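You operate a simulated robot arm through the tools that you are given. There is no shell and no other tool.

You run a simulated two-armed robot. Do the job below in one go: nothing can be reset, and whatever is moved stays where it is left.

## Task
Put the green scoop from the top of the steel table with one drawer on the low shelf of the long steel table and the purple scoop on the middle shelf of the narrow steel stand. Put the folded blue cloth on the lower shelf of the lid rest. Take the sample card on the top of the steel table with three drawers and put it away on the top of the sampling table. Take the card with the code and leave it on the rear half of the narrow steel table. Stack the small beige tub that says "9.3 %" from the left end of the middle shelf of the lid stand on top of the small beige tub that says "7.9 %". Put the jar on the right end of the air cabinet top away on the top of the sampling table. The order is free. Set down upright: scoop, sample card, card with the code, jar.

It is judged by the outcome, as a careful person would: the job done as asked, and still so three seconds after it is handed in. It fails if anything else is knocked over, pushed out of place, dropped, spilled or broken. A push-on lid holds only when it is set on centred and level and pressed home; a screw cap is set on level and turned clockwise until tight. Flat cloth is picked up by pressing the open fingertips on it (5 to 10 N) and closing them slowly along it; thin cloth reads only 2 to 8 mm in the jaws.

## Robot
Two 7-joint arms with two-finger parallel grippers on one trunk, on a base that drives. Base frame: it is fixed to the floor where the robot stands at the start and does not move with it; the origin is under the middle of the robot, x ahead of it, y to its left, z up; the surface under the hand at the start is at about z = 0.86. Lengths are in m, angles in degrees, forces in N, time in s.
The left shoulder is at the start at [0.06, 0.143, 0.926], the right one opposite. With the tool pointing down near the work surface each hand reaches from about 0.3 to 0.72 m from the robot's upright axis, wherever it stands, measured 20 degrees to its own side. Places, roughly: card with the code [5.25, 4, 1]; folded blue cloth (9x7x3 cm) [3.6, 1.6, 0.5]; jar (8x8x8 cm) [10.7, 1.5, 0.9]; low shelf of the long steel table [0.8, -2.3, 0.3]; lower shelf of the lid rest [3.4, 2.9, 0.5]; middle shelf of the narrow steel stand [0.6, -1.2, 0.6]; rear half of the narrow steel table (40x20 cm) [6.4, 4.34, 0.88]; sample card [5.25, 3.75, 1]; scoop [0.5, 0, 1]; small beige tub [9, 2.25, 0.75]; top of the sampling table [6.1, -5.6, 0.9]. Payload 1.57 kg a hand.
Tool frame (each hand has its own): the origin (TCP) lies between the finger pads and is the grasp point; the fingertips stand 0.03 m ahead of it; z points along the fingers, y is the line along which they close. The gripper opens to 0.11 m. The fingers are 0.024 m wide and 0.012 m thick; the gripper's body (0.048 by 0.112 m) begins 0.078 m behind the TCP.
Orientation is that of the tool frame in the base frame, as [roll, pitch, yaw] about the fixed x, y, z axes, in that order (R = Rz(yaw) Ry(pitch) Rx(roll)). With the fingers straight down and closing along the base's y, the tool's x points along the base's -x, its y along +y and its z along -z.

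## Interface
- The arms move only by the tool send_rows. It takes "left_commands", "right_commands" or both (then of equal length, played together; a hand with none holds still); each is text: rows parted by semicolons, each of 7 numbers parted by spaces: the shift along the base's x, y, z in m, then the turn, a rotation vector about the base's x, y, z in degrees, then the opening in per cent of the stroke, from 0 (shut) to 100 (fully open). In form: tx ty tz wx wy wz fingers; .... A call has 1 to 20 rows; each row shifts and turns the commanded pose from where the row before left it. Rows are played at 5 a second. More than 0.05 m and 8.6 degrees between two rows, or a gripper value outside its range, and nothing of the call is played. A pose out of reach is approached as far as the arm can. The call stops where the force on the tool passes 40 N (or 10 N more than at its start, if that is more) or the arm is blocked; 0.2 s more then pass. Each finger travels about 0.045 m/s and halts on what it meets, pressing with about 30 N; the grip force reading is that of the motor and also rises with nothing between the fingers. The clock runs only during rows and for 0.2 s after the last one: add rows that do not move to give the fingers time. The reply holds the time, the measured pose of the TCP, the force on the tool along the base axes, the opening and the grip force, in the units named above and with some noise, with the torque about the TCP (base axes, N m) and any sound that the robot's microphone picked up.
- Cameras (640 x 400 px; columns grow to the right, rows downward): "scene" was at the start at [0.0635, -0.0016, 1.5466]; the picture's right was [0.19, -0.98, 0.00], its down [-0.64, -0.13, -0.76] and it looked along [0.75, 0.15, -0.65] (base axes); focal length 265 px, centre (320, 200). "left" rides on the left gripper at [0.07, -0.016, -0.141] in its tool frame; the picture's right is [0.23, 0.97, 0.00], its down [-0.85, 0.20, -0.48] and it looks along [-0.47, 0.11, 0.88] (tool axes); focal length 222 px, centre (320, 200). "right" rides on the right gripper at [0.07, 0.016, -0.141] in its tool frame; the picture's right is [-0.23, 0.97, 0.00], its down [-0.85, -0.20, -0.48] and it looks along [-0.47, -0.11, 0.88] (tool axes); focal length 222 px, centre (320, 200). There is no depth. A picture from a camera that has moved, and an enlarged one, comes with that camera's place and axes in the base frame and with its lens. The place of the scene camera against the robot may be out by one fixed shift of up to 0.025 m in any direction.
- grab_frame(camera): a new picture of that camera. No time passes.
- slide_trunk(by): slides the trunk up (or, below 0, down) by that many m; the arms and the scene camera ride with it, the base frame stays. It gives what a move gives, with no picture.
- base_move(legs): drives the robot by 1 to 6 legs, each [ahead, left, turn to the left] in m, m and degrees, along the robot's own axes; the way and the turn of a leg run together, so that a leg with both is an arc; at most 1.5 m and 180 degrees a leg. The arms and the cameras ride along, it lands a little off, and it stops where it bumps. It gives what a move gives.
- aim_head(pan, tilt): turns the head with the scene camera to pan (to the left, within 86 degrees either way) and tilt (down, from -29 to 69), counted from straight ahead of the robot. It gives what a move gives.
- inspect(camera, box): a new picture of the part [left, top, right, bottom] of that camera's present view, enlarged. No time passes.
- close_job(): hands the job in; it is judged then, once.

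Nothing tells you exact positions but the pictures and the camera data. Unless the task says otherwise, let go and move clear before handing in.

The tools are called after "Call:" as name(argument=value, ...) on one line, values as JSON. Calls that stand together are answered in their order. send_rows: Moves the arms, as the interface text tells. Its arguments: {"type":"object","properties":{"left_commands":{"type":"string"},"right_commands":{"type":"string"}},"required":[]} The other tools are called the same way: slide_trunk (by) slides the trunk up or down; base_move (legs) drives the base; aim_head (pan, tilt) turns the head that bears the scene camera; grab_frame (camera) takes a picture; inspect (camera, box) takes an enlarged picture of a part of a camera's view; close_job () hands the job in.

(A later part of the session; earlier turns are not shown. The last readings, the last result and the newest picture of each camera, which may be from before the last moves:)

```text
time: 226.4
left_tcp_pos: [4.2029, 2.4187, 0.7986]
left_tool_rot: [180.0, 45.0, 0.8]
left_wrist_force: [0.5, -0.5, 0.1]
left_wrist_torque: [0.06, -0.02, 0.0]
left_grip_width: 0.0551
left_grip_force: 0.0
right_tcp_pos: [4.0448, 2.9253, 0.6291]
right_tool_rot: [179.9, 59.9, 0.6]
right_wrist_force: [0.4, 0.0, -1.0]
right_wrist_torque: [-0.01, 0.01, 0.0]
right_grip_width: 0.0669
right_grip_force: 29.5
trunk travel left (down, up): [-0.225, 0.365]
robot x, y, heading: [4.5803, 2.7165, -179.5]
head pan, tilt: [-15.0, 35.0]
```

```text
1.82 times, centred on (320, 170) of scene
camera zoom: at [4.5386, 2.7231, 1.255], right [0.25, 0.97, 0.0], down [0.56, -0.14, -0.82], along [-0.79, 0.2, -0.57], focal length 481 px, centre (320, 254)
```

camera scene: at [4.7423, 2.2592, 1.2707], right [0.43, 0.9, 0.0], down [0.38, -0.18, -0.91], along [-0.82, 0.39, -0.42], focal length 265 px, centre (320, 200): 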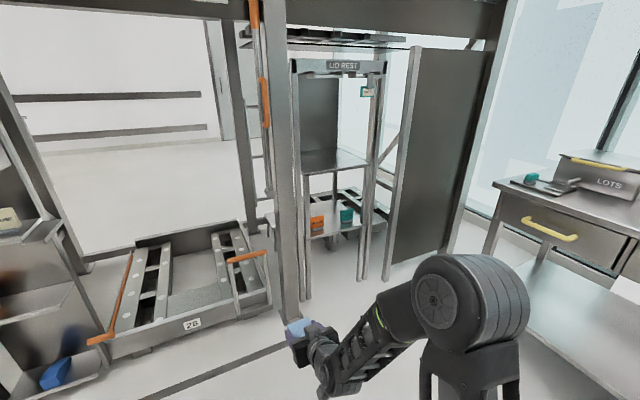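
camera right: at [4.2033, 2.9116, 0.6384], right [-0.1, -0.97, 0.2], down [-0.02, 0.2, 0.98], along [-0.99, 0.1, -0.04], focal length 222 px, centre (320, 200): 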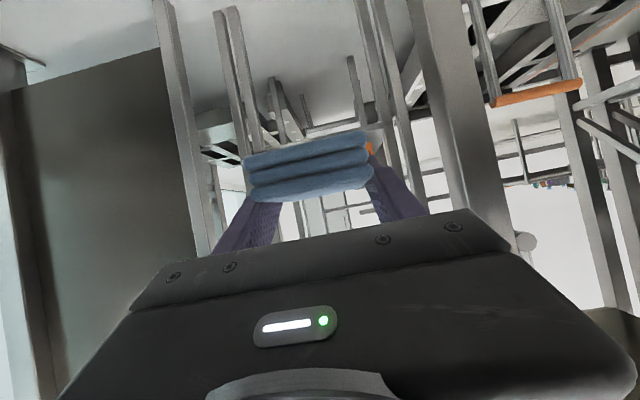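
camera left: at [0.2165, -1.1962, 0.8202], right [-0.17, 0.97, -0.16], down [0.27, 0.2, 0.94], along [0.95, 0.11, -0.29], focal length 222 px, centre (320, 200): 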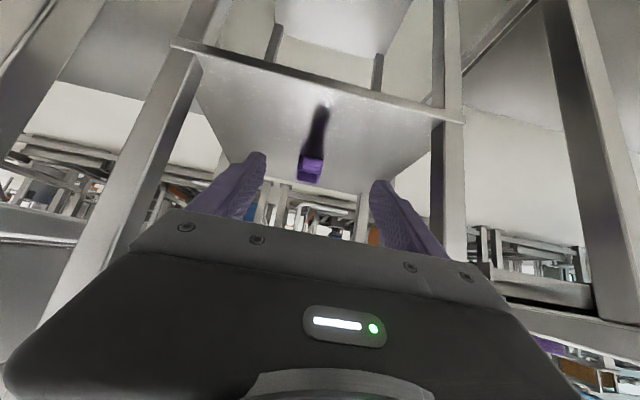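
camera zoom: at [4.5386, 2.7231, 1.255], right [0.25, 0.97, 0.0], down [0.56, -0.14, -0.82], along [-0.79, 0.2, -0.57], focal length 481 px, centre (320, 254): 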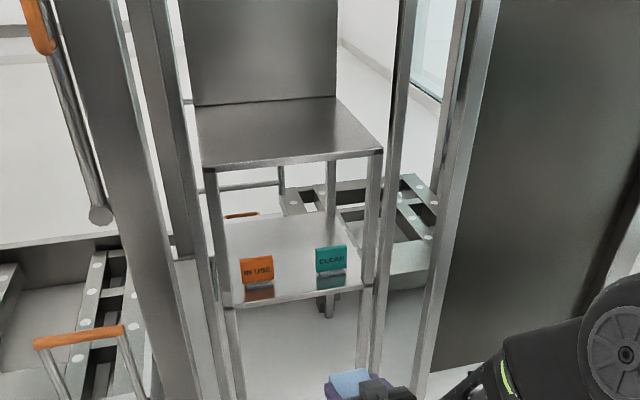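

The gap between the two signs is about 12 cm centred at y≈2.935; I'll lay the cloth behind them at about x 3.34. I drive in front, hand low and centred.

Call:
base_move(legs=[[0.3, 0, -0.5]])

Call:
inspect(camera="scene", box=[220, 60, 420, 280])

Call:
grab_frame(camera="right")

```text
time: 228.5
left_tcp_pos: [3.9048, 2.4189, 0.799]
left_tool_rot: [-180.0, 45.0, 0.2]
left_wrist_force: [-0.3, -0.7, 0.3]
left_wrist_torque: [-0.01, -0.02, 0.0]
left_grip_width: 0.055
left_grip_force: 0.1
right_tcp_pos: [3.7505, 2.925, 0.6284]
right_tool_rot: [179.9, 59.9, 0.0]
right_wrist_force: [-0.1, -0.1, -1.2]
right_wrist_torque: [-0.03, 0.03, 0.03]
right_grip_width: 0.0672
right_grip_force: 30.0
trunk travel left (down, up): [-0.225, 0.365]
robot x, y, heading: [4.2904, 2.7199, -179.9]
head pan, tilt: [-15.0, 35.0]
```

```text
1.82 times, centred on (320, 170) of scene
camera zoom: at [4.2431, 2.7215, 1.255], right [0.26, 0.97, 0.0], down [0.55, -0.15, -0.82], along [-0.79, 0.21, -0.57], focal length 481 px, centre (320, 254)
```

zoom: 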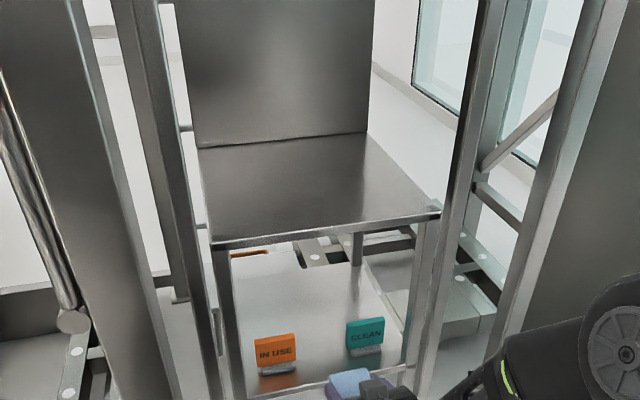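

```text
taken
camera right: at [3.9092, 2.9127, 0.6384], right [-0.11, -0.97, 0.2], down [-0.01, 0.2, 0.98], along [-0.99, 0.11, -0.04], focal length 222 px, centre (320, 200)
```

right: 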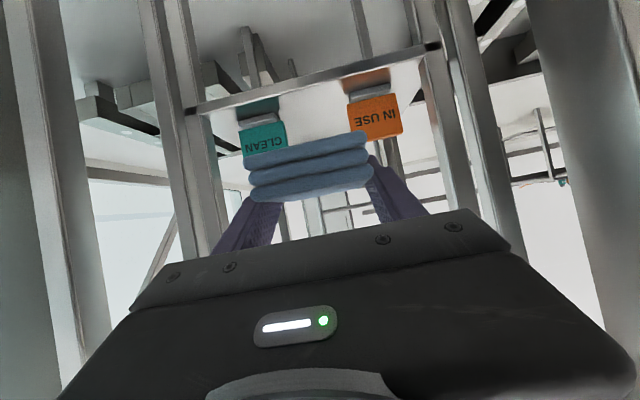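

The wrist camera puts the signs at y 2.79–2.876 and 2.992–3.075, tops z≈0.537. I move the left hand out of the way, close in, and slide the cloth in above the signs.

Call:
send_rows(left_commands="0.012 -0.04 0.02 0 0 0 50; 0.012 -0.04 0.02 0 0 0 50; 0.012 -0.04 0.02 0 0 0 50; 0.012 -0.04 0.02 0 0 0 50; 0 0 0 0 0 0 50", right_commands="0 0.002 -0.005 0 0 0 0; 0 0.002 -0.005 0 0 0 0; 0 0.002 -0.005 0 0 0 0; 0 0.002 -0.005 0 0 0 0; 0 0 0 0 0 0 0")

Call:
base_move(legs=[[0.14, 0, 0]])

Call:
grab_frame(camera="right")

Call:
grab_frame(camera="scene")

```text
time: 229.7
left_tcp_pos: [3.9546, 2.2587, 0.879]
left_tool_rot: [-180.0, 45.0, 0.3]
left_wrist_force: [-0.2, -0.8, 0.3]
left_wrist_torque: [0.0, -0.02, -0.02]
left_grip_width: 0.0553
left_grip_force: 0.2
right_tcp_pos: [3.7502, 2.9345, 0.6087]
right_tool_rot: [179.9, 60.0, 0.0]
right_wrist_force: [0.2, 0.2, -0.3]
right_wrist_torque: [0.01, 0.0, -0.03]
right_grip_width: 0.0669
right_grip_force: 29.9
trunk travel left (down, up): [-0.225, 0.365]
robot x, y, heading: [4.2879, 2.717, -179.8]
head pan, tilt: [-15.0, 35.0]
```

```text
time: 231.0
left_tcp_pos: [3.8168, 2.2568, 0.878]
left_tool_rot: [180.0, 44.9, 0.2]
left_wrist_force: [0.4, -0.9, -0.1]
left_wrist_torque: [0.0, 0.01, -0.02]
left_grip_width: 0.0549
left_grip_force: 0.0
right_tcp_pos: [3.6125, 2.9336, 0.6083]
right_tool_rot: [180.0, 60.0, 0.2]
right_wrist_force: [0.7, -0.6, 0.0]
right_wrist_torque: [0.0, 0.02, 0.01]
right_grip_width: 0.0671
right_grip_force: 29.7
trunk travel left (down, up): [-0.225, 0.365]
robot x, y, heading: [4.1431, 2.7166, -179.5]
head pan, tilt: [-15.0, 35.0]
```

```text
taken
camera right: at [3.7702, 2.9197, 0.6181], right [-0.11, -0.97, 0.2], down [-0.01, 0.2, 0.98], along [-0.99, 0.1, -0.04], focal length 222 px, centre (320, 200)
```

right: 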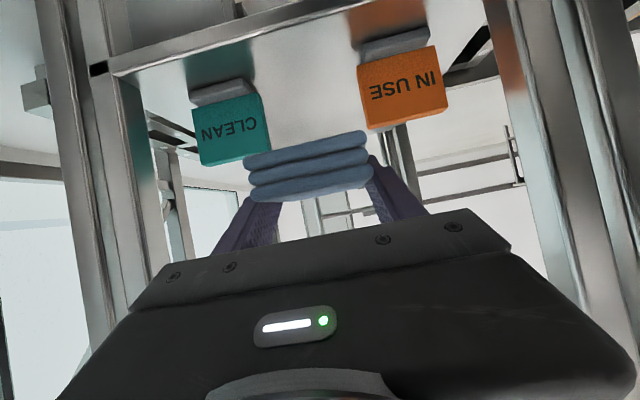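

```text
taken
camera scene: at [4.1045, 2.7209, 1.255], right [0.25, 0.97, 0.0], down [0.55, -0.15, -0.82], along [-0.79, 0.21, -0.57], focal length 265 px, centre (320, 200)
```

scene: 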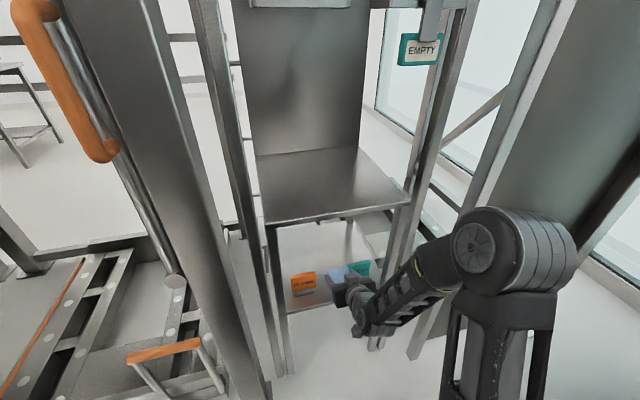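

The cloth is centred on the gap. I move it in over the signs.

Call:
send_rows(right_commands="-0.04 0.0004 -0.001 0 0 0 0; -0.04 0.0004 -0.001 0 0 0 0; -0.04 0.0004 -0.001 0 0 0 0; -0.04 0.0004 -0.001 0 0 0 0; -0.04 0.0004 -0.001 0 0 0 0; -0.04 0 -0.001 0 0 0 0; -0.04 0 -0.001 0 0 0 0; 0 0 0 0 0 0 0")

Call:
grab_frame(camera="right")

Call:
grab_frame(camera="scene")

```text
time: 232.8
left_tcp_pos: [3.8166, 2.2574, 0.879]
left_tool_rot: [-180.0, 45.0, 0.2]
left_wrist_force: [-0.1, -1.0, 0.0]
left_wrist_torque: [0.03, 0.01, 0.0]
left_grip_width: 0.0551
left_grip_force: 0.0
right_tcp_pos: [3.3318, 2.9359, 0.6005]
right_tool_rot: [179.9, 59.8, 0.3]
right_wrist_force: [-0.6, 0.0, -0.3]
right_wrist_torque: [0.03, -0.01, 0.02]
right_grip_width: 0.0671
right_grip_force: 30.4
trunk travel left (down, up): [-0.225, 0.365]
robot x, y, heading: [4.1505, 2.7183, -179.9]
head pan, tilt: [-15.0, 35.0]
```

```text
taken
camera right: at [3.4906, 2.9221, 0.61], right [-0.11, -0.97, 0.2], down [-0.02, 0.2, 0.98], along [-0.99, 0.1, -0.04], focal length 222 px, centre (320, 200)
```

right: 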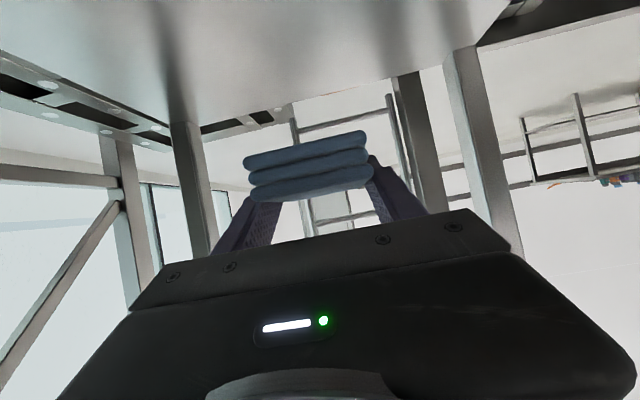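

```text
taken
camera scene: at [4.1042, 2.7209, 1.255], right [0.25, 0.97, 0.0], down [0.55, -0.15, -0.82], along [-0.79, 0.21, -0.57], focal length 265 px, centre (320, 200)
```

scene: 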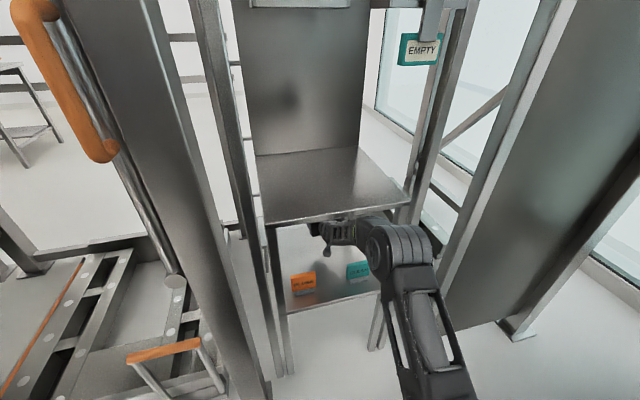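

Shelf spans x 3.19–3.58, y 2.72–3.15. I lower the cloth.

Call:
send_rows(right_commands="0 0 -0.02 0 0 0 0; 0 0 -0.02 0 0 0 0; 0 0 -0.02 0 0 0 0; 0 0 -0.015 0 0 0 0; 0 0 0 0 0 0 0")

Call:
grab_frame(camera="right")

Call:
inspect(camera="scene", box=[240, 180, 440, 340])

```text
time: 234.0
left_tcp_pos: [3.8165, 2.2581, 0.8783]
left_tool_rot: [-180.0, 45.1, 0.4]
left_wrist_force: [-0.4, 0.0, -0.6]
left_wrist_torque: [0.02, 0.01, 0.01]
left_grip_width: 0.055
left_grip_force: 0.1
right_tcp_pos: [3.3324, 2.936, 0.5278]
right_tool_rot: [179.9, 60.0, 0.2]
right_wrist_force: [1.1, 0.1, 0.7]
right_wrist_torque: [-0.01, -0.03, -0.01]
right_grip_width: 0.0667
right_grip_force: 30.2
trunk travel left (down, up): [-0.225, 0.365]
robot x, y, heading: [4.1502, 2.7186, -179.7]
head pan, tilt: [-15.0, 35.0]
```

```text
taken
camera right: at [3.4913, 2.9218, 0.5363], right [-0.11, -0.97, 0.2], down [-0.01, 0.2, 0.98], along [-0.99, 0.1, -0.04], focal length 222 px, centre (320, 200)
```

right: 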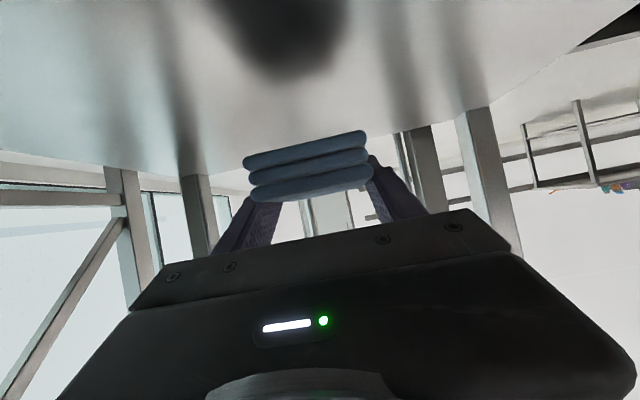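

```text
2.50 times, centred on (340, 260) of scene
camera zoom: at [4.1043, 2.7209, 1.255], right [0.25, 0.97, 0.0], down [0.55, -0.15, -0.82], along [-0.79, 0.21, -0.57], focal length 661 px, centre (270, 50)
```

zoom: 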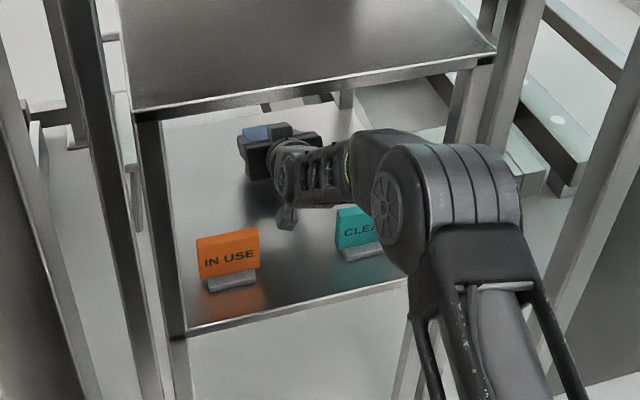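

Call:
send_rows(right_commands="0 0 -0.012 0 0 0 0; 0 0 -0.012 0 0 0 0; 0 0 -0.008 0 0 0 0; 0 0 0 0 0 0 0")

Call:
inspect(camera="scene", box=[240, 180, 440, 340])

Call:
grab_frame(camera="right")

```text
time: 235.0
left_tcp_pos: [3.8172, 2.258, 0.8795]
left_tool_rot: [180.0, 45.1, 0.2]
left_wrist_force: [-0.6, 1.3, -0.8]
left_wrist_torque: [-0.02, 0.03, 0.0]
left_grip_width: 0.0552
left_grip_force: 0.1
right_tcp_pos: [3.3311, 2.9342, 0.4946]
right_tool_rot: [179.9, 60.0, 0.2]
right_wrist_force: [-0.6, 0.5, 0.5]
right_wrist_torque: [-0.04, 0.02, -0.02]
right_grip_width: 0.0671
right_grip_force: 29.6
trunk travel left (down, up): [-0.225, 0.365]
robot x, y, heading: [4.1519, 2.7186, -179.7]
head pan, tilt: [-15.0, 35.0]
```

```text
2.50 times, centred on (340, 260) of scene
camera zoom: at [4.1044, 2.7209, 1.255], right [0.25, 0.97, 0.0], down [0.55, -0.15, -0.82], along [-0.79, 0.21, -0.57], focal length 661 px, centre (270, 50)
```

zoom: 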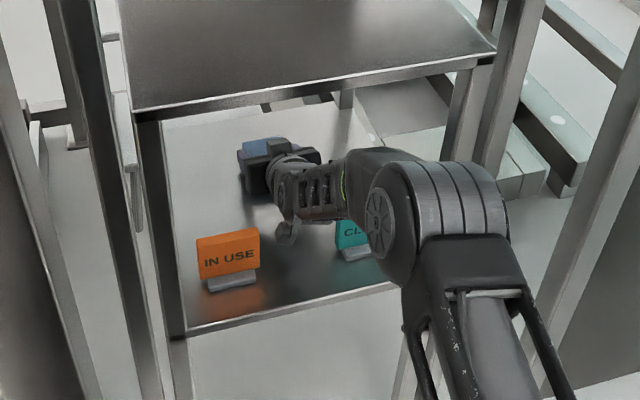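

```text
taken
camera right: at [3.4903, 2.9213, 0.5044], right [-0.11, -0.97, 0.2], down [-0.01, 0.2, 0.98], along [-0.99, 0.1, -0.04], focal length 222 px, centre (320, 200)
```

right: 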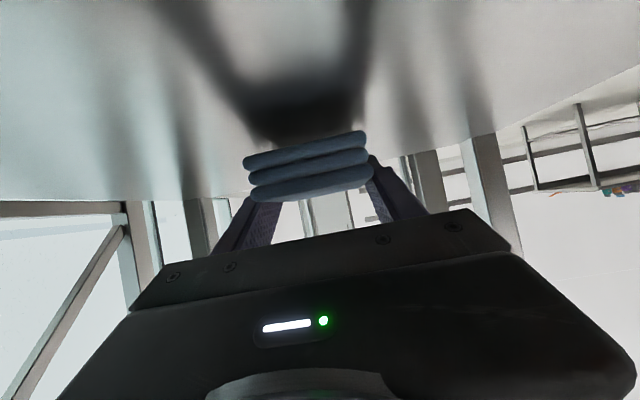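

Call:
send_rows(right_commands="0 0 -0.004 0 0 0 0; 0 0 -0.004 0 0 0 0; 0 0 -0.004 0 0 0 0; 0 0 0 0 0 0 0")

Call:
grab_frame(camera="right")

```text
time: 236.0
left_tcp_pos: [3.8196, 2.2573, 0.8793]
left_tool_rot: [-179.9, 45.2, 0.3]
left_wrist_force: [-0.5, 0.6, 0.0]
left_wrist_torque: [0.01, -0.01, -0.02]
left_grip_width: 0.055
left_grip_force: 0.0
right_tcp_pos: [3.3313, 2.935, 0.4856]
right_tool_rot: [179.9, 60.3, 0.3]
right_wrist_force: [1.1, 1.0, 10.5]
right_wrist_torque: [0.09, -0.07, -0.07]
right_grip_width: 0.0671
right_grip_force: 29.6
trunk travel left (down, up): [-0.225, 0.365]
robot x, y, heading: [4.1517, 2.7162, -179.5]
head pan, tilt: [-15.0, 35.0]
```

```text
taken
camera right: at [3.4892, 2.9213, 0.494], right [-0.11, -0.97, 0.2], down [-0.01, 0.2, 0.98], along [-0.99, 0.1, -0.03], focal length 222 px, centre (320, 200)
```

right: 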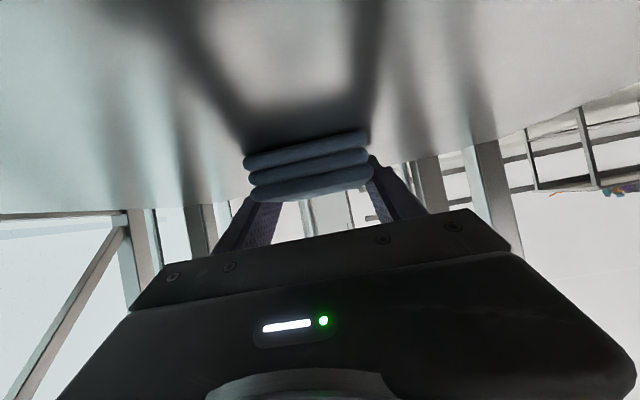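

Contact with the shelf (10 N). I release, lift straight up and withdraw over the signs.

Call:
send_rows(right_commands="0 0 0.002 0 0 0 0; 0 0 0 0 0 0 65; 0 0 0 0 0 0 75; 0 0 0 0 0 0 90; 0 0 0 0 0 0 100; 0 0 0 0 0 0 100; 0 0 0.01 0 0 0 100; 0 0 0.02 0 0 0 100; 0 0 0.03 0 0 0 100; 0 0 0.03 0 0 0 100; 0 0 0.02 0 0 0 100; 0 0 0 0 0 0 100")

Call:
grab_frame(camera="right")

Call:
inspect(camera="scene", box=[240, 180, 440, 340])

```text
time: 238.6
left_tcp_pos: [3.8173, 2.2583, 0.8787]
left_tool_rot: [180.0, 45.0, 0.3]
left_wrist_force: [1.1, -0.2, 1.3]
left_wrist_torque: [0.01, -0.02, 0.0]
left_grip_width: 0.0552
left_grip_force: 0.1
right_tcp_pos: [3.3306, 2.9347, 0.595]
right_tool_rot: [179.9, 60.0, 0.3]
right_wrist_force: [-0.7, 0.2, -0.6]
right_wrist_torque: [0.01, 0.03, 0.0]
right_grip_width: 0.1099
right_grip_force: 0.0
trunk travel left (down, up): [-0.225, 0.365]
robot x, y, heading: [4.1518, 2.7146, -179.7]
head pan, tilt: [-15.0, 35.0]
```

```text
taken
camera right: at [3.489, 2.9209, 0.6044], right [-0.11, -0.97, 0.2], down [-0.01, 0.2, 0.98], along [-0.99, 0.1, -0.04], focal length 222 px, centre (320, 200)
```

right: 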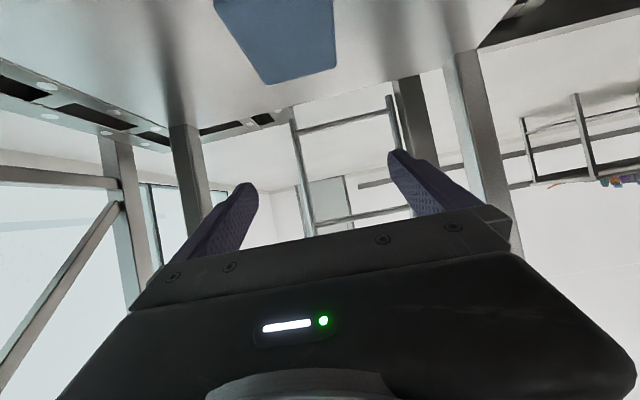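

```text
2.50 times, centred on (340, 260) of scene
camera zoom: at [4.1045, 2.7208, 1.255], right [0.25, 0.97, 0.0], down [0.55, -0.15, -0.82], along [-0.79, 0.21, -0.57], focal length 661 px, centre (270, 50)
```

zoom: 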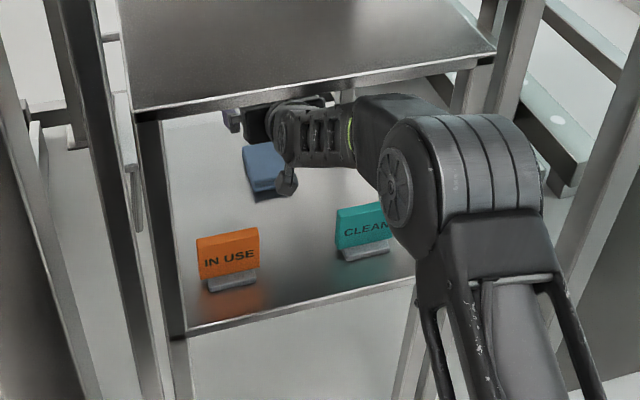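

The cloth rests on the lower shelf and both signs stand. I withdraw and head to the three-drawer table.

Call:
send_rows(right_commands="0.04 0 0.001 0 0 0 100; 0.04 0 0.001 0 0 0 100; 0.04 0 0.001 0 0 0 100; 0.04 0 0.001 0 0 0 100; 0.04 0 0.001 0 0 0 100; 0.04 0 0.001 0 0 0 100; 0.04 0 0.001 0 0 0 100; 0 0 0 0 0 0 100")

Call:
inspect(camera="scene", box=[240, 180, 440, 340])

Call:
base_move(legs=[[-0.55, 0, 0]])

Call:
slide_trunk(by=0.33)

Call:
aim_head(pan=-80, tilt=30)

Call:
grab_frame(camera="scene")

```text
time: 240.4
left_tcp_pos: [3.8153, 2.2579, 0.8784]
left_tool_rot: [-180.0, 45.0, 0.3]
left_wrist_force: [0.8, -0.7, -0.5]
left_wrist_torque: [0.01, 0.02, 0.02]
left_grip_width: 0.0551
left_grip_force: 0.0
right_tcp_pos: [3.6151, 2.9357, 0.6018]
right_tool_rot: [179.9, 60.0, 0.3]
right_wrist_force: [-0.6, -0.6, 0.2]
right_wrist_torque: [0.01, 0.0, 0.02]
right_grip_width: 0.11
right_grip_force: 0.1
trunk travel left (down, up): [-0.225, 0.365]
robot x, y, heading: [4.1451, 2.7154, -179.8]
head pan, tilt: [-15.0, 35.0]
```

```text
2.50 times, centred on (340, 260) of scene
camera zoom: at [4.1047, 2.7209, 1.255], right [0.25, 0.97, 0.0], down [0.55, -0.15, -0.82], along [-0.79, 0.21, -0.57], focal length 661 px, centre (270, 50)
```

zoom: 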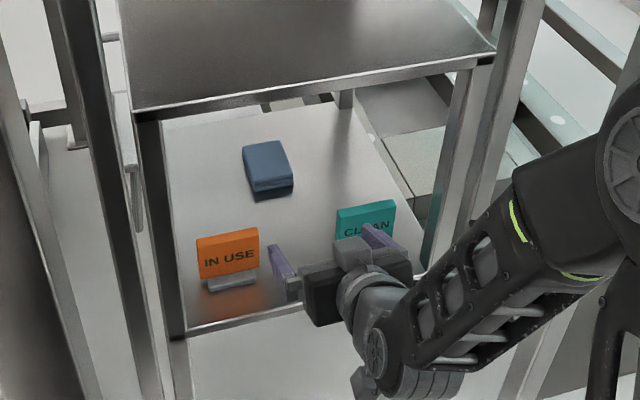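

```text
time: 243.6
left_tcp_pos: [4.3796, 2.2599, 0.8767]
left_tool_rot: [180.0, 45.0, 0.9]
left_wrist_force: [0.0, -0.3, 0.2]
left_wrist_torque: [0.0, -0.03, 0.0]
left_grip_width: 0.0549
left_grip_force: 0.1
right_tcp_pos: [4.1729, 2.9361, 0.6021]
right_tool_rot: [180.0, 60.0, 0.7]
right_wrist_force: [0.5, 0.5, 0.4]
right_wrist_torque: [0.01, 0.01, 0.04]
right_grip_width: 0.1102
right_grip_force: 0.0
trunk travel left (down, up): [-0.225, 0.365]
robot x, y, heading: [4.7091, 2.7201, -179.5]
head pan, tilt: [-15.0, 35.0]
```

```text
time: 246.8
left_tcp_pos: [4.3792, 2.26, 1.2087]
left_tool_rot: [-180.0, 45.0, 0.8]
left_wrist_force: [-0.4, 0.5, -0.4]
left_wrist_torque: [0.0, -0.03, -0.02]
left_grip_width: 0.0551
left_grip_force: 0.1
right_tcp_pos: [4.1709, 2.9355, 0.9328]
right_tool_rot: [179.9, 60.0, 0.7]
right_wrist_force: [-0.4, -0.5, -0.5]
right_wrist_torque: [0.02, 0.0, 0.05]
right_grip_width: 0.11
right_grip_force: 0.0
trunk travel left (down, up): [-0.555, 0.035]
robot x, y, heading: [4.711, 2.7227, -179.3]
head pan, tilt: [-15.0, 35.0]
```

```text
time: 248.2
left_tcp_pos: [4.379, 2.2606, 1.2082]
left_tool_rot: [-179.9, 45.1, 0.7]
left_wrist_force: [0.1, -0.4, -0.5]
left_wrist_torque: [0.02, 0.04, -0.01]
left_grip_width: 0.0549
left_grip_force: 0.0
right_tcp_pos: [4.1708, 2.9354, 0.9326]
right_tool_rot: [179.9, 60.0, 0.7]
right_wrist_force: [0.1, 0.1, 0.7]
right_wrist_torque: [0.0, 0.01, -0.04]
right_grip_width: 0.1097
right_grip_force: 0.1
trunk travel left (down, up): [-0.555, 0.035]
robot x, y, heading: [4.7054, 2.7211, -179.6]
head pan, tilt: [-80.0, 30.0]
```

```text
taken
camera scene: at [4.7322, 2.7924, 1.5928], right [0.98, 0.19, 0.0], down [0.09, -0.49, -0.87], along [-0.16, 0.85, -0.5], focal length 265 px, centre (320, 200)
```

scene: 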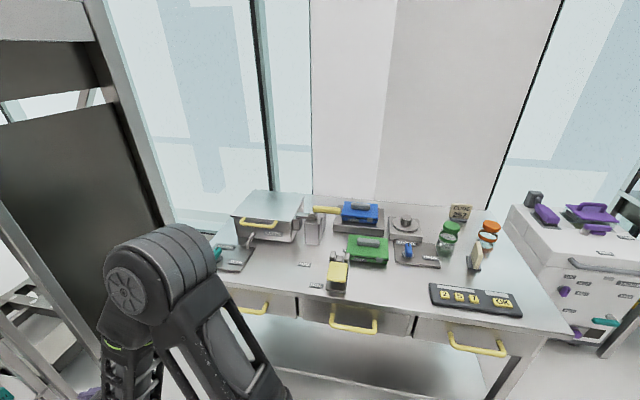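

Cards stand on the three-drawer table ahead to my right. I turn to face it.

Call:
base_move(legs=[[0, 0, -90], [0, -0.35, 0]])

Call:
aim_head(pan=-10, tilt=35)

Call:
grab_frame(camera="scene")

Call:
inspect(camera="scene", box=[280, 100, 480, 240])

```text
time: 254.3
left_tcp_pos: [4.594, 3.0547, 1.2086]
left_tool_rot: [-180.0, 45.1, -89.3]
left_wrist_force: [-0.1, -0.4, 1.1]
left_wrist_torque: [-0.03, 0.02, 0.01]
left_grip_width: 0.0549
left_grip_force: 0.0
right_tcp_pos: [5.2699, 3.2629, 0.9322]
right_tool_rot: [179.8, 60.1, -89.5]
right_wrist_force: [0.6, -0.8, 0.1]
right_wrist_torque: [-0.02, 0.02, 0.05]
right_grip_width: 0.1099
right_grip_force: 0.0
trunk travel left (down, up): [-0.555, 0.035]
robot x, y, heading: [5.0553, 2.7298, 90.9]
head pan, tilt: [-80.0, 30.0]
```

```text
time: 255.7
left_tcp_pos: [4.5937, 3.0546, 1.209]
left_tool_rot: [-180.0, 44.9, -89.3]
left_wrist_force: [0.6, -0.2, 0.2]
left_wrist_torque: [-0.01, -0.01, 0.02]
left_grip_width: 0.055
left_grip_force: 0.1
right_tcp_pos: [5.2695, 3.2638, 0.931]
right_tool_rot: [179.9, 60.1, -89.3]
right_wrist_force: [-1.1, 0.3, 0.7]
right_wrist_torque: [0.01, 0.0, 0.01]
right_grip_width: 0.11
right_grip_force: 0.0
trunk travel left (down, up): [-0.555, 0.035]
robot x, y, heading: [5.0575, 2.7245, 90.7]
head pan, tilt: [-10.0, 35.0]
```

```text
taken
camera scene: at [5.0794, 2.7647, 1.585], right [0.99, -0.16, 0.0], down [-0.09, -0.57, -0.82], along [0.13, 0.81, -0.57], focal length 265 px, centre (320, 200)
```

scene: 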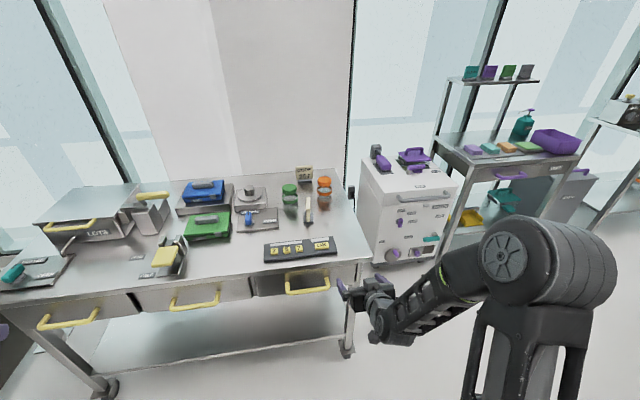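

```text
2.86 times, centred on (380, 170) of scene
camera zoom: at [5.0794, 2.7647, 1.585], right [0.99, -0.16, 0.0], down [-0.09, -0.57, -0.82], along [0.13, 0.81, -0.57], focal length 756 px, centre (149, 286)
```

zoom: 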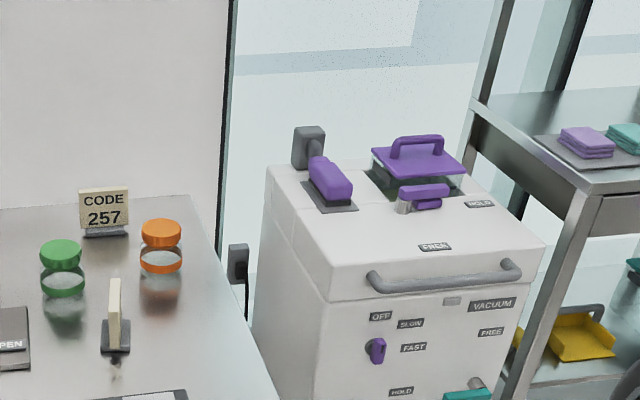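

I see the card "CODE 257" at the rear right and the sample card standing edge-on in front of it. I raise the right hand, close in, and measure from nearer.

Call:
send_rows(right_commands="0 0 0.04 0 0 0 100; 0 0 0.04 0 0 0 100; 0 0 0.04 0 0 0 100; 0 0 0.03 0 0 0 100; 0 0 0 0 0 0 100")

Call:
base_move(legs=[[0.25, 0, -0.8]])

Call:
aim_head(pan=-5, tilt=40)

Call:
grab_frame(camera="scene")

Call:
inspect(camera="scene", box=[260, 80, 440, 240])

Call:
grab_frame(camera="right")

```text
time: 256.9
left_tcp_pos: [4.5946, 3.0553, 1.2089]
left_tool_rot: [179.9, 44.9, -89.3]
left_wrist_force: [1.7, -0.2, -0.7]
left_wrist_torque: [0.0, 0.0, -0.04]
left_grip_width: 0.0549
left_grip_force: 0.1
right_tcp_pos: [5.268, 3.2622, 1.0829]
right_tool_rot: [180.0, 60.0, -89.3]
right_wrist_force: [0.5, -0.4, -0.3]
right_wrist_torque: [0.01, 0.0, 0.01]
right_grip_width: 0.1099
right_grip_force: 0.1
trunk travel left (down, up): [-0.555, 0.035]
robot x, y, heading: [5.0567, 2.7269, 90.8]
head pan, tilt: [-10.0, 35.0]
```

```text
time: 258.7
left_tcp_pos: [4.5958, 3.3146, 1.2086]
left_tool_rot: [179.9, 45.0, -89.9]
left_wrist_force: [0.2, 0.4, 0.5]
left_wrist_torque: [-0.02, 0.0, -0.05]
left_grip_width: 0.0549
left_grip_force: 0.0
right_tcp_pos: [5.2722, 3.5133, 1.082]
right_tool_rot: [179.9, 59.9, -90.0]
right_wrist_force: [0.4, 0.1, 0.3]
right_wrist_torque: [0.02, -0.01, 0.02]
right_grip_width: 0.1097
right_grip_force: 0.1
trunk travel left (down, up): [-0.555, 0.035]
robot x, y, heading: [5.0561, 2.9752, 90.2]
head pan, tilt: [-10.0, 35.0]
```

```text
time: 259.4
left_tcp_pos: [4.5961, 3.3121, 1.2089]
left_tool_rot: [180.0, 44.9, -89.8]
left_wrist_force: [-0.2, 0.1, 0.1]
left_wrist_torque: [-0.01, -0.02, -0.03]
left_grip_width: 0.055
left_grip_force: 0.0
right_tcp_pos: [5.2732, 3.5132, 1.0832]
right_tool_rot: [179.8, 60.0, -90.0]
right_wrist_force: [0.2, -0.1, 0.3]
right_wrist_torque: [0.01, 0.01, 0.0]
right_grip_width: 0.1099
right_grip_force: 0.0
trunk travel left (down, up): [-0.555, 0.035]
robot x, y, heading: [5.0506, 2.9797, 89.9]
head pan, tilt: [-5.0, 40.0]
```

```text
taken
camera scene: at [5.0705, 3.0152, 1.5775], right [1.0, -0.09, 0.0], down [-0.06, -0.64, -0.77], along [0.07, 0.76, -0.64], focal length 265 px, centre (320, 200)
```

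scene: 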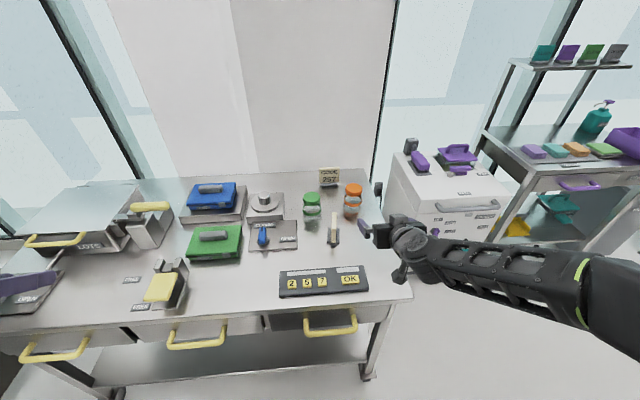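

```text
2.50 times, centred on (350, 160) of scene
camera zoom: at [5.0705, 3.0152, 1.5775], right [1.0, -0.09, 0.0], down [-0.06, -0.64, -0.77], along [0.07, 0.76, -0.64], focal length 661 px, centre (245, 300)
```

zoom: 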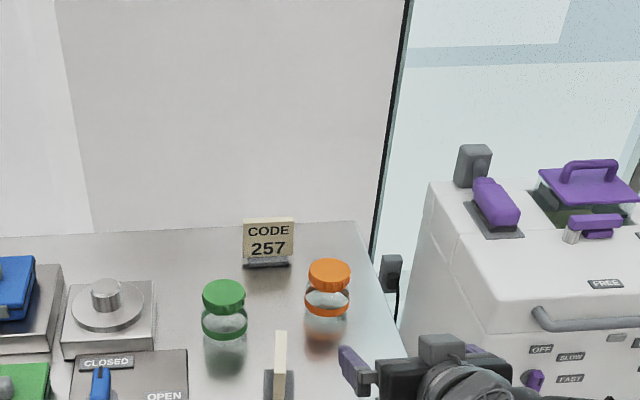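

```text
taken
camera right: at [5.2586, 3.3575, 1.0921], right [-0.97, 0.11, 0.2], down [0.2, 0.01, 0.98], along [0.11, 0.99, -0.04], focal length 222 px, centre (320, 200)
```

right: 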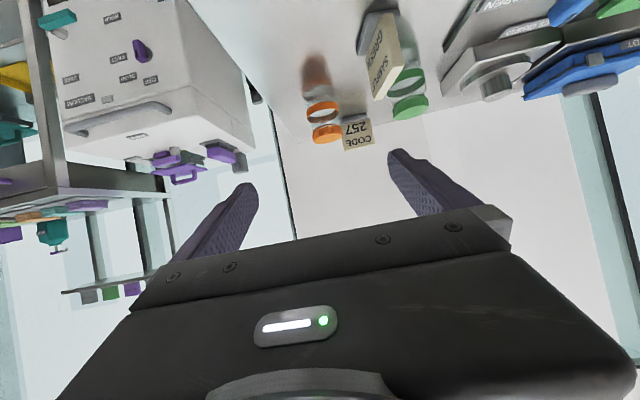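

The code card's foot is at about (5.183, 3.98, 0.875) and the sample card's at about (5.165, 3.65). The code card is far back, so I check how close the base may come to the table.

Call:
aim_head(pan=0, tilt=69)

Call:
grab_frame(camera="scene")

Call:
inspect(camera="right", box=[290, 0, 470, 160])

```text
time: 260.3
left_tcp_pos: [4.5955, 3.3136, 1.2081]
left_tool_rot: [-180.0, 45.0, -89.9]
left_wrist_force: [0.5, -0.5, -0.2]
left_wrist_torque: [0.03, -0.02, 0.0]
left_grip_width: 0.0552
left_grip_force: 0.0
right_tcp_pos: [5.2726, 3.5134, 1.0818]
right_tool_rot: [180.0, 60.0, -90.0]
right_wrist_force: [-0.9, 0.1, 0.1]
right_wrist_torque: [0.03, -0.01, 0.0]
right_grip_width: 0.1101
right_grip_force: 0.1
trunk travel left (down, up): [-0.555, 0.035]
robot x, y, heading: [5.0534, 2.9742, 90.0]
head pan, tilt: [0.0, 68.8]
```

```text
taken
camera scene: at [5.0631, 2.9867, 1.5413], right [1.0, 0.0, 0.0], down [0.0, -0.93, -0.36], along [0.0, 0.36, -0.93], focal length 265 px, centre (320, 200)
```

scene: 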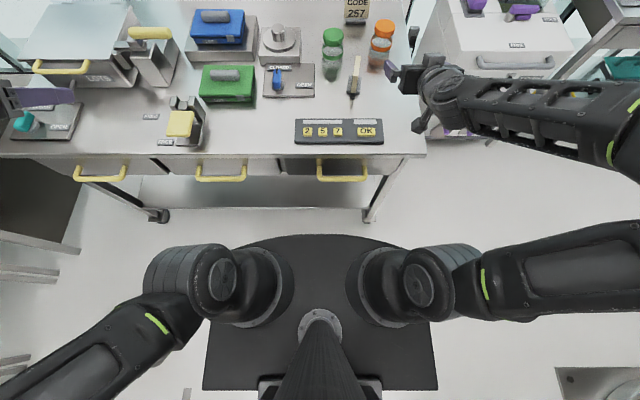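

```text
2.50 times, centred on (380, 80) of right
camera zoom: at [5.2586, 3.3577, 1.0921], right [-0.97, 0.11, 0.2], down [0.2, 0.01, 0.98], along [0.11, 0.99, -0.04], focal length 555 px, centre (170, 500)
```

zoom: 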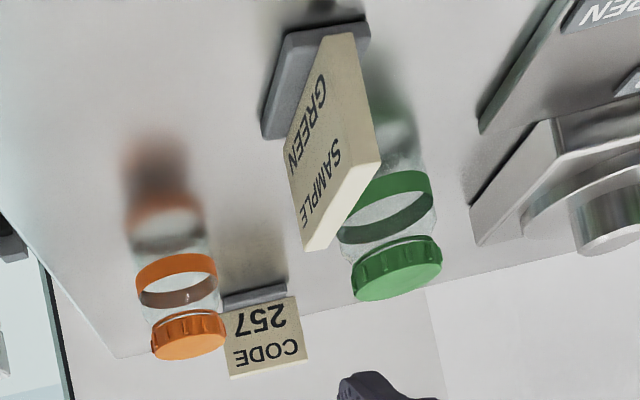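

Call:
inspect(camera="scene", box=[120, 140, 440, 340])

Call:
aim_head(pan=-45, tilt=60)

Call:
grab_frame(camera="scene")

```text
2.00 times, centred on (280, 240) of scene
camera zoom: at [5.0631, 2.9867, 1.5413], right [1.0, 0.0, 0.0], down [0.0, -0.93, -0.36], along [0.0, 0.36, -0.93], focal length 529 px, centre (400, 120)
```

zoom: 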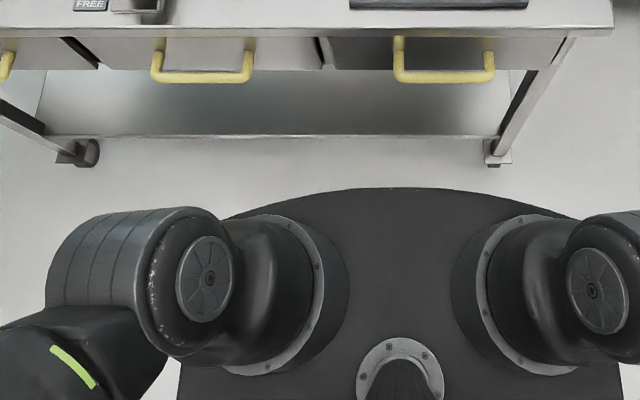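

```text
time: 261.4
left_tcp_pos: [4.5967, 3.314, 1.2078]
left_tool_rot: [-180.0, 45.0, -90.0]
left_wrist_force: [-0.7, -0.5, 0.0]
left_wrist_torque: [-0.01, 0.01, 0.04]
left_grip_width: 0.0551
left_grip_force: 0.1
right_tcp_pos: [5.2727, 3.5131, 1.081]
right_tool_rot: [179.9, 59.9, -89.9]
right_wrist_force: [-0.3, 0.0, 0.3]
right_wrist_torque: [-0.01, -0.02, -0.01]
right_grip_width: 0.1101
right_grip_force: 0.1
trunk travel left (down, up): [-0.555, 0.035]
robot x, y, heading: [5.0556, 2.9809, 90.0]
head pan, tilt: [-45.0, 60.0]
```

```text
taken
camera scene: at [5.1102, 2.9779, 1.5507], right [0.71, -0.71, 0.0], down [-0.61, -0.61, -0.5], along [0.35, 0.35, -0.87], focal length 265 px, centre (320, 200)
```

scene: 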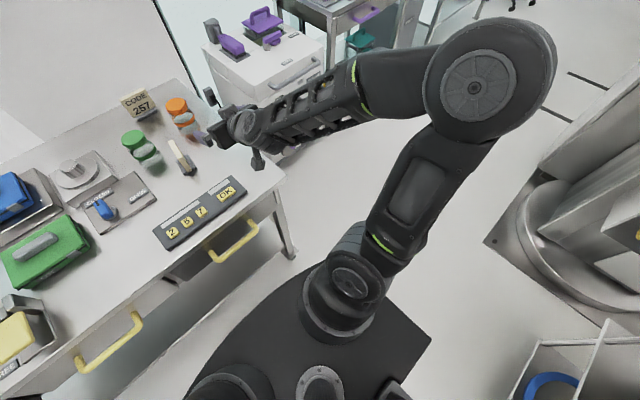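

The base front reaches about 0.35 m ahead and can go ~9 cm closer. First I take the sample card with the left hand: I move the right hand aside and bring the left over for a view.

Call:
send_rows(right_commands="0.03 -0.025 0.0125 0 0 0 100; 0.03 -0.025 0.0125 0 0 0 100; 0.03 -0.025 0.0125 0 0 0 100; 0.03 -0.025 0.0125 0 0 0 100; 0 0 0 0 0 0 100; 0 0 0 0 0 0 100; 0 0 0 0 0 0 100; 0 0 0 0 0 0 100; 0 0 0 0 0 0 100; 0 0 0 0 0 0 100; 0 0 0 0 0 0 100; 0 0 0 0 0 0 100", left_commands="0 0 0 0 0 0 100; 0 0 0 0 0 0 100; 0.04 0.012 -0.01 0 0 0 100; 0.045 0.014 -0.01 0 0 0 100; 0.045 0.014 -0.01 0 0 0 100; 0.045 0.014 -0.01 0 0 0 100; 0.045 0.014 -0.01 0 0 0 100; 0.045 0.014 -0.01 0 0 0 100; 0.045 0.014 -0.01 0 0 0 100; 0.045 0.014 -0.01 0 0 0 100; 0.045 0.014 -0.01 0 0 0 100; 0 0 0 0 0 0 100")

Call:
grab_frame(camera="left")

Call:
aim_head(pan=-5, tilt=40)

Call:
grab_frame(camera="scene")

```text
time: 264.0
left_tcp_pos: [4.9964, 3.4361, 1.1185]
left_tool_rot: [-179.8, 45.0, -89.8]
left_wrist_force: [-0.2, -1.1, 0.3]
left_wrist_torque: [-0.03, -0.02, -0.04]
left_grip_width: 0.1099
left_grip_force: 0.1
right_tcp_pos: [5.3915, 3.4131, 1.1321]
right_tool_rot: [179.9, 60.1, -90.0]
right_wrist_force: [-0.2, -0.1, 0.0]
right_wrist_torque: [0.03, -0.03, 0.04]
right_grip_width: 0.1099
right_grip_force: 0.0
trunk travel left (down, up): [-0.555, 0.035]
robot x, y, heading: [5.0498, 2.9792, 89.9]
head pan, tilt: [-45.0, 60.0]
```

```text
taken
camera left: at [5.0129, 3.2866, 1.169], right [-0.97, -0.16, -0.16], down [-0.2, 0.27, 0.94], along [-0.11, 0.95, -0.29], focal length 222 px, centre (320, 200)
```

left: 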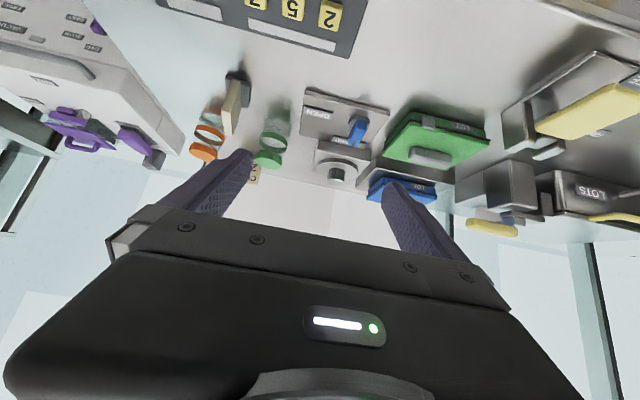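

```text
time: 265.1
left_tcp_pos: [4.9964, 3.4346, 1.1179]
left_tool_rot: [180.0, 45.0, -89.8]
left_wrist_force: [0.2, -0.5, 0.2]
left_wrist_torque: [-0.02, 0.0, 0.0]
left_grip_width: 0.1101
left_grip_force: 0.0
right_tcp_pos: [5.3925, 3.4122, 1.1328]
right_tool_rot: [179.8, 60.0, -89.9]
right_wrist_force: [-0.1, 0.1, 0.7]
right_wrist_torque: [0.01, -0.04, 0.04]
right_grip_width: 0.1099
right_grip_force: 0.1
trunk travel left (down, up): [-0.555, 0.035]
robot x, y, heading: [5.0575, 2.979, 90.2]
head pan, tilt: [-5.0, 40.0]
```

```text
taken
camera scene: at [5.0707, 3.0154, 1.5774], right [1.0, -0.09, 0.0], down [-0.06, -0.64, -0.77], along [0.07, 0.76, -0.64], focal length 265 px, centre (320, 200)
```

scene: 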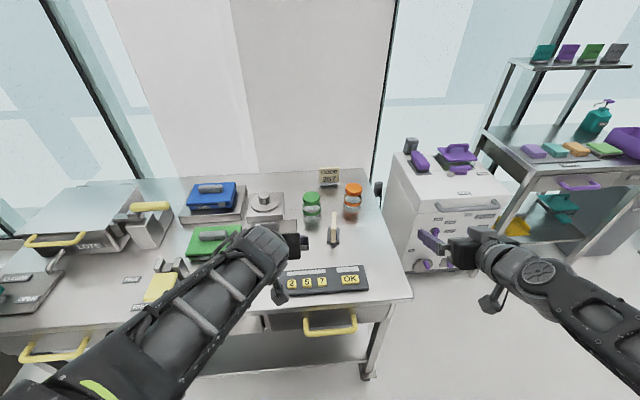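

Call:
inspect(camera="left", box=[170, 40, 330, 190])

Call:
inspect(camera="scene", box=[280, 150, 420, 310])

```text
2.67 times, centred on (250, 115) of left
camera zoom: at [5.0134, 3.2867, 1.169], right [-0.97, -0.16, -0.16], down [-0.2, 0.27, 0.94], along [-0.11, 0.95, -0.29], focal length 592 px, centre (507, 427)
```

zoom: 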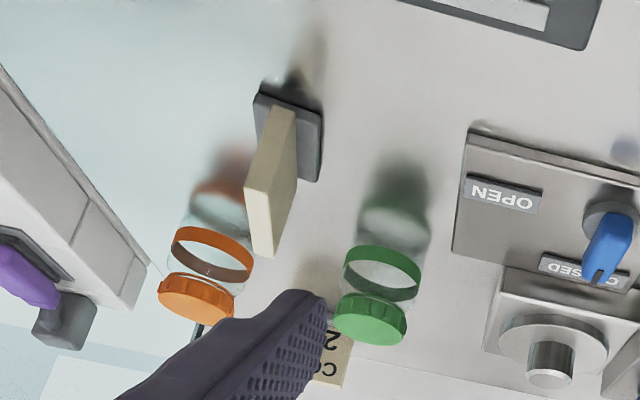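

```text
2.50 times, centred on (350, 230) of scene
camera zoom: at [5.0707, 3.0154, 1.5774], right [1.0, -0.09, 0.0], down [-0.06, -0.64, -0.77], along [0.07, 0.76, -0.64], focal length 661 px, centre (245, 125)
```

zoom: 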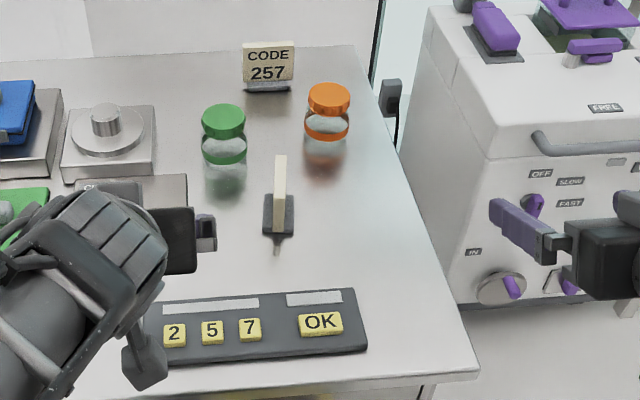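

The sample card stands at about (5.156, 3.658), top z≈0.95. I move the left hand to a pre-grasp pose behind it.

Call:
send_rows(left_commands="0.032 0.03 -0.0244 0 0 0 100; 0.032 0.03 -0.0244 0 0 0 100; 0.032 0.03 -0.0244 0 0 0 100; 0.032 0.03 -0.0244 0 0 0 100; 0.032 0.03 -0.0244 0 0 0 100; 0 0 0 0 0 0 100")

Call:
grab_frame(camera="left")

Call:
inspect(camera="scene", box=[280, 150, 420, 310])

```text
refused: row 1 steps farther than a row can; nothing moved
```

```text
taken
camera left: at [5.0134, 3.2867, 1.169], right [-0.97, -0.16, -0.16], down [-0.2, 0.27, 0.94], along [-0.11, 0.95, -0.29], focal length 222 px, centre (320, 200)
```

left: 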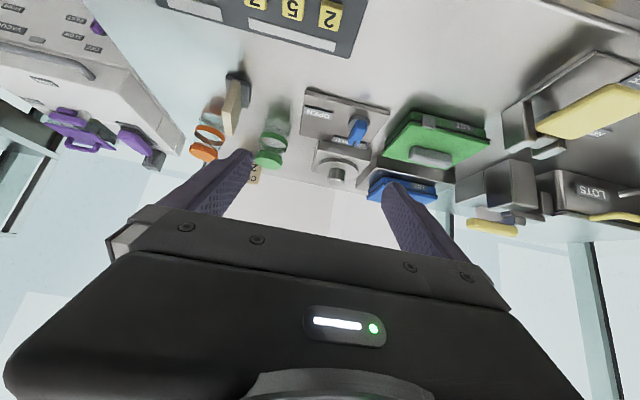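

```text
2.50 times, centred on (350, 230) of scene
camera zoom: at [5.0707, 3.0154, 1.5774], right [1.0, -0.09, 0.0], down [-0.06, -0.64, -0.77], along [0.07, 0.76, -0.64], focal length 661 px, centre (245, 125)
```

zoom: 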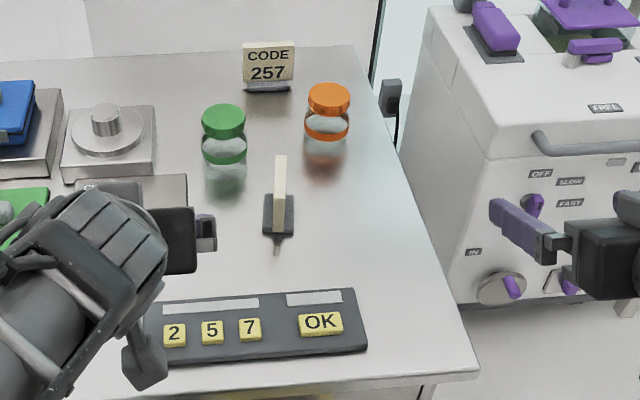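

The step limit is on the total length; I use smaller rows.

Call:
send_rows(left_commands="0.0265 0.025 -0.0203 0 0 0 100; 0.0265 0.025 -0.0203 0 0 0 100; 0.0265 0.025 -0.0203 0 0 0 100; 0.0265 0.025 -0.0203 0 0 0 100; 0.0265 0.025 -0.0203 0 0 0 100; 0.0265 0.025 -0.0203 0 0 0 100; 0 0 0 0 0 0 100")

Call:
inspect(camera="left", box=[200, 40, 440, 220])

Call:
inspect(camera="scene", box=[280, 150, 420, 310])

```text
time: 266.7
left_tcp_pos: [5.155, 3.5871, 0.9977]
left_tool_rot: [-179.9, 44.9, -89.8]
left_wrist_force: [-0.7, -0.1, -1.1]
left_wrist_torque: [-0.01, 0.0, 0.0]
left_grip_width: 0.11
left_grip_force: 0.1
right_tcp_pos: [5.3915, 3.4118, 1.1324]
right_tool_rot: [179.9, 60.0, -90.0]
right_wrist_force: [0.1, 0.0, -0.1]
right_wrist_torque: [0.02, 0.03, 0.01]
right_grip_width: 0.11
right_grip_force: 0.0
trunk travel left (down, up): [-0.555, 0.035]
robot x, y, heading: [5.0531, 2.9816, 90.2]
head pan, tilt: [-5.0, 40.0]
```

```text
2.22 times, centred on (320, 130) of left
camera zoom: at [5.1721, 3.4381, 1.0475], right [-0.97, -0.16, -0.16], down [-0.2, 0.27, 0.94], along [-0.11, 0.95, -0.29], focal length 494 px, centre (320, 356)
```

zoom: 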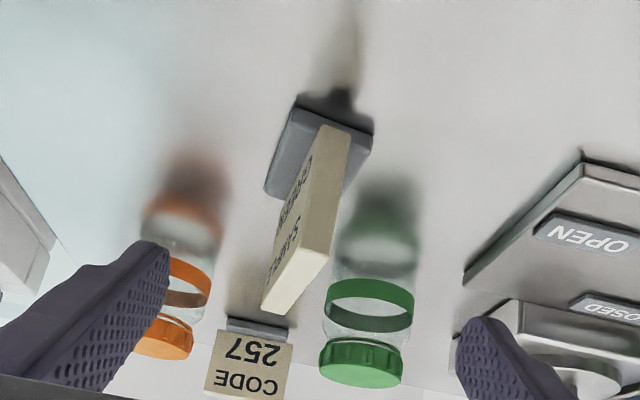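

```text
2.50 times, centred on (350, 230) of scene
camera zoom: at [5.0703, 3.015, 1.5774], right [1.0, -0.09, 0.0], down [-0.06, -0.64, -0.77], along [0.07, 0.76, -0.64], focal length 661 px, centre (245, 125)
```

zoom: 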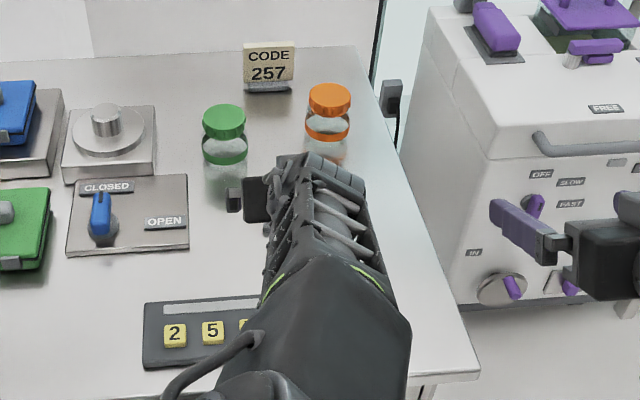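

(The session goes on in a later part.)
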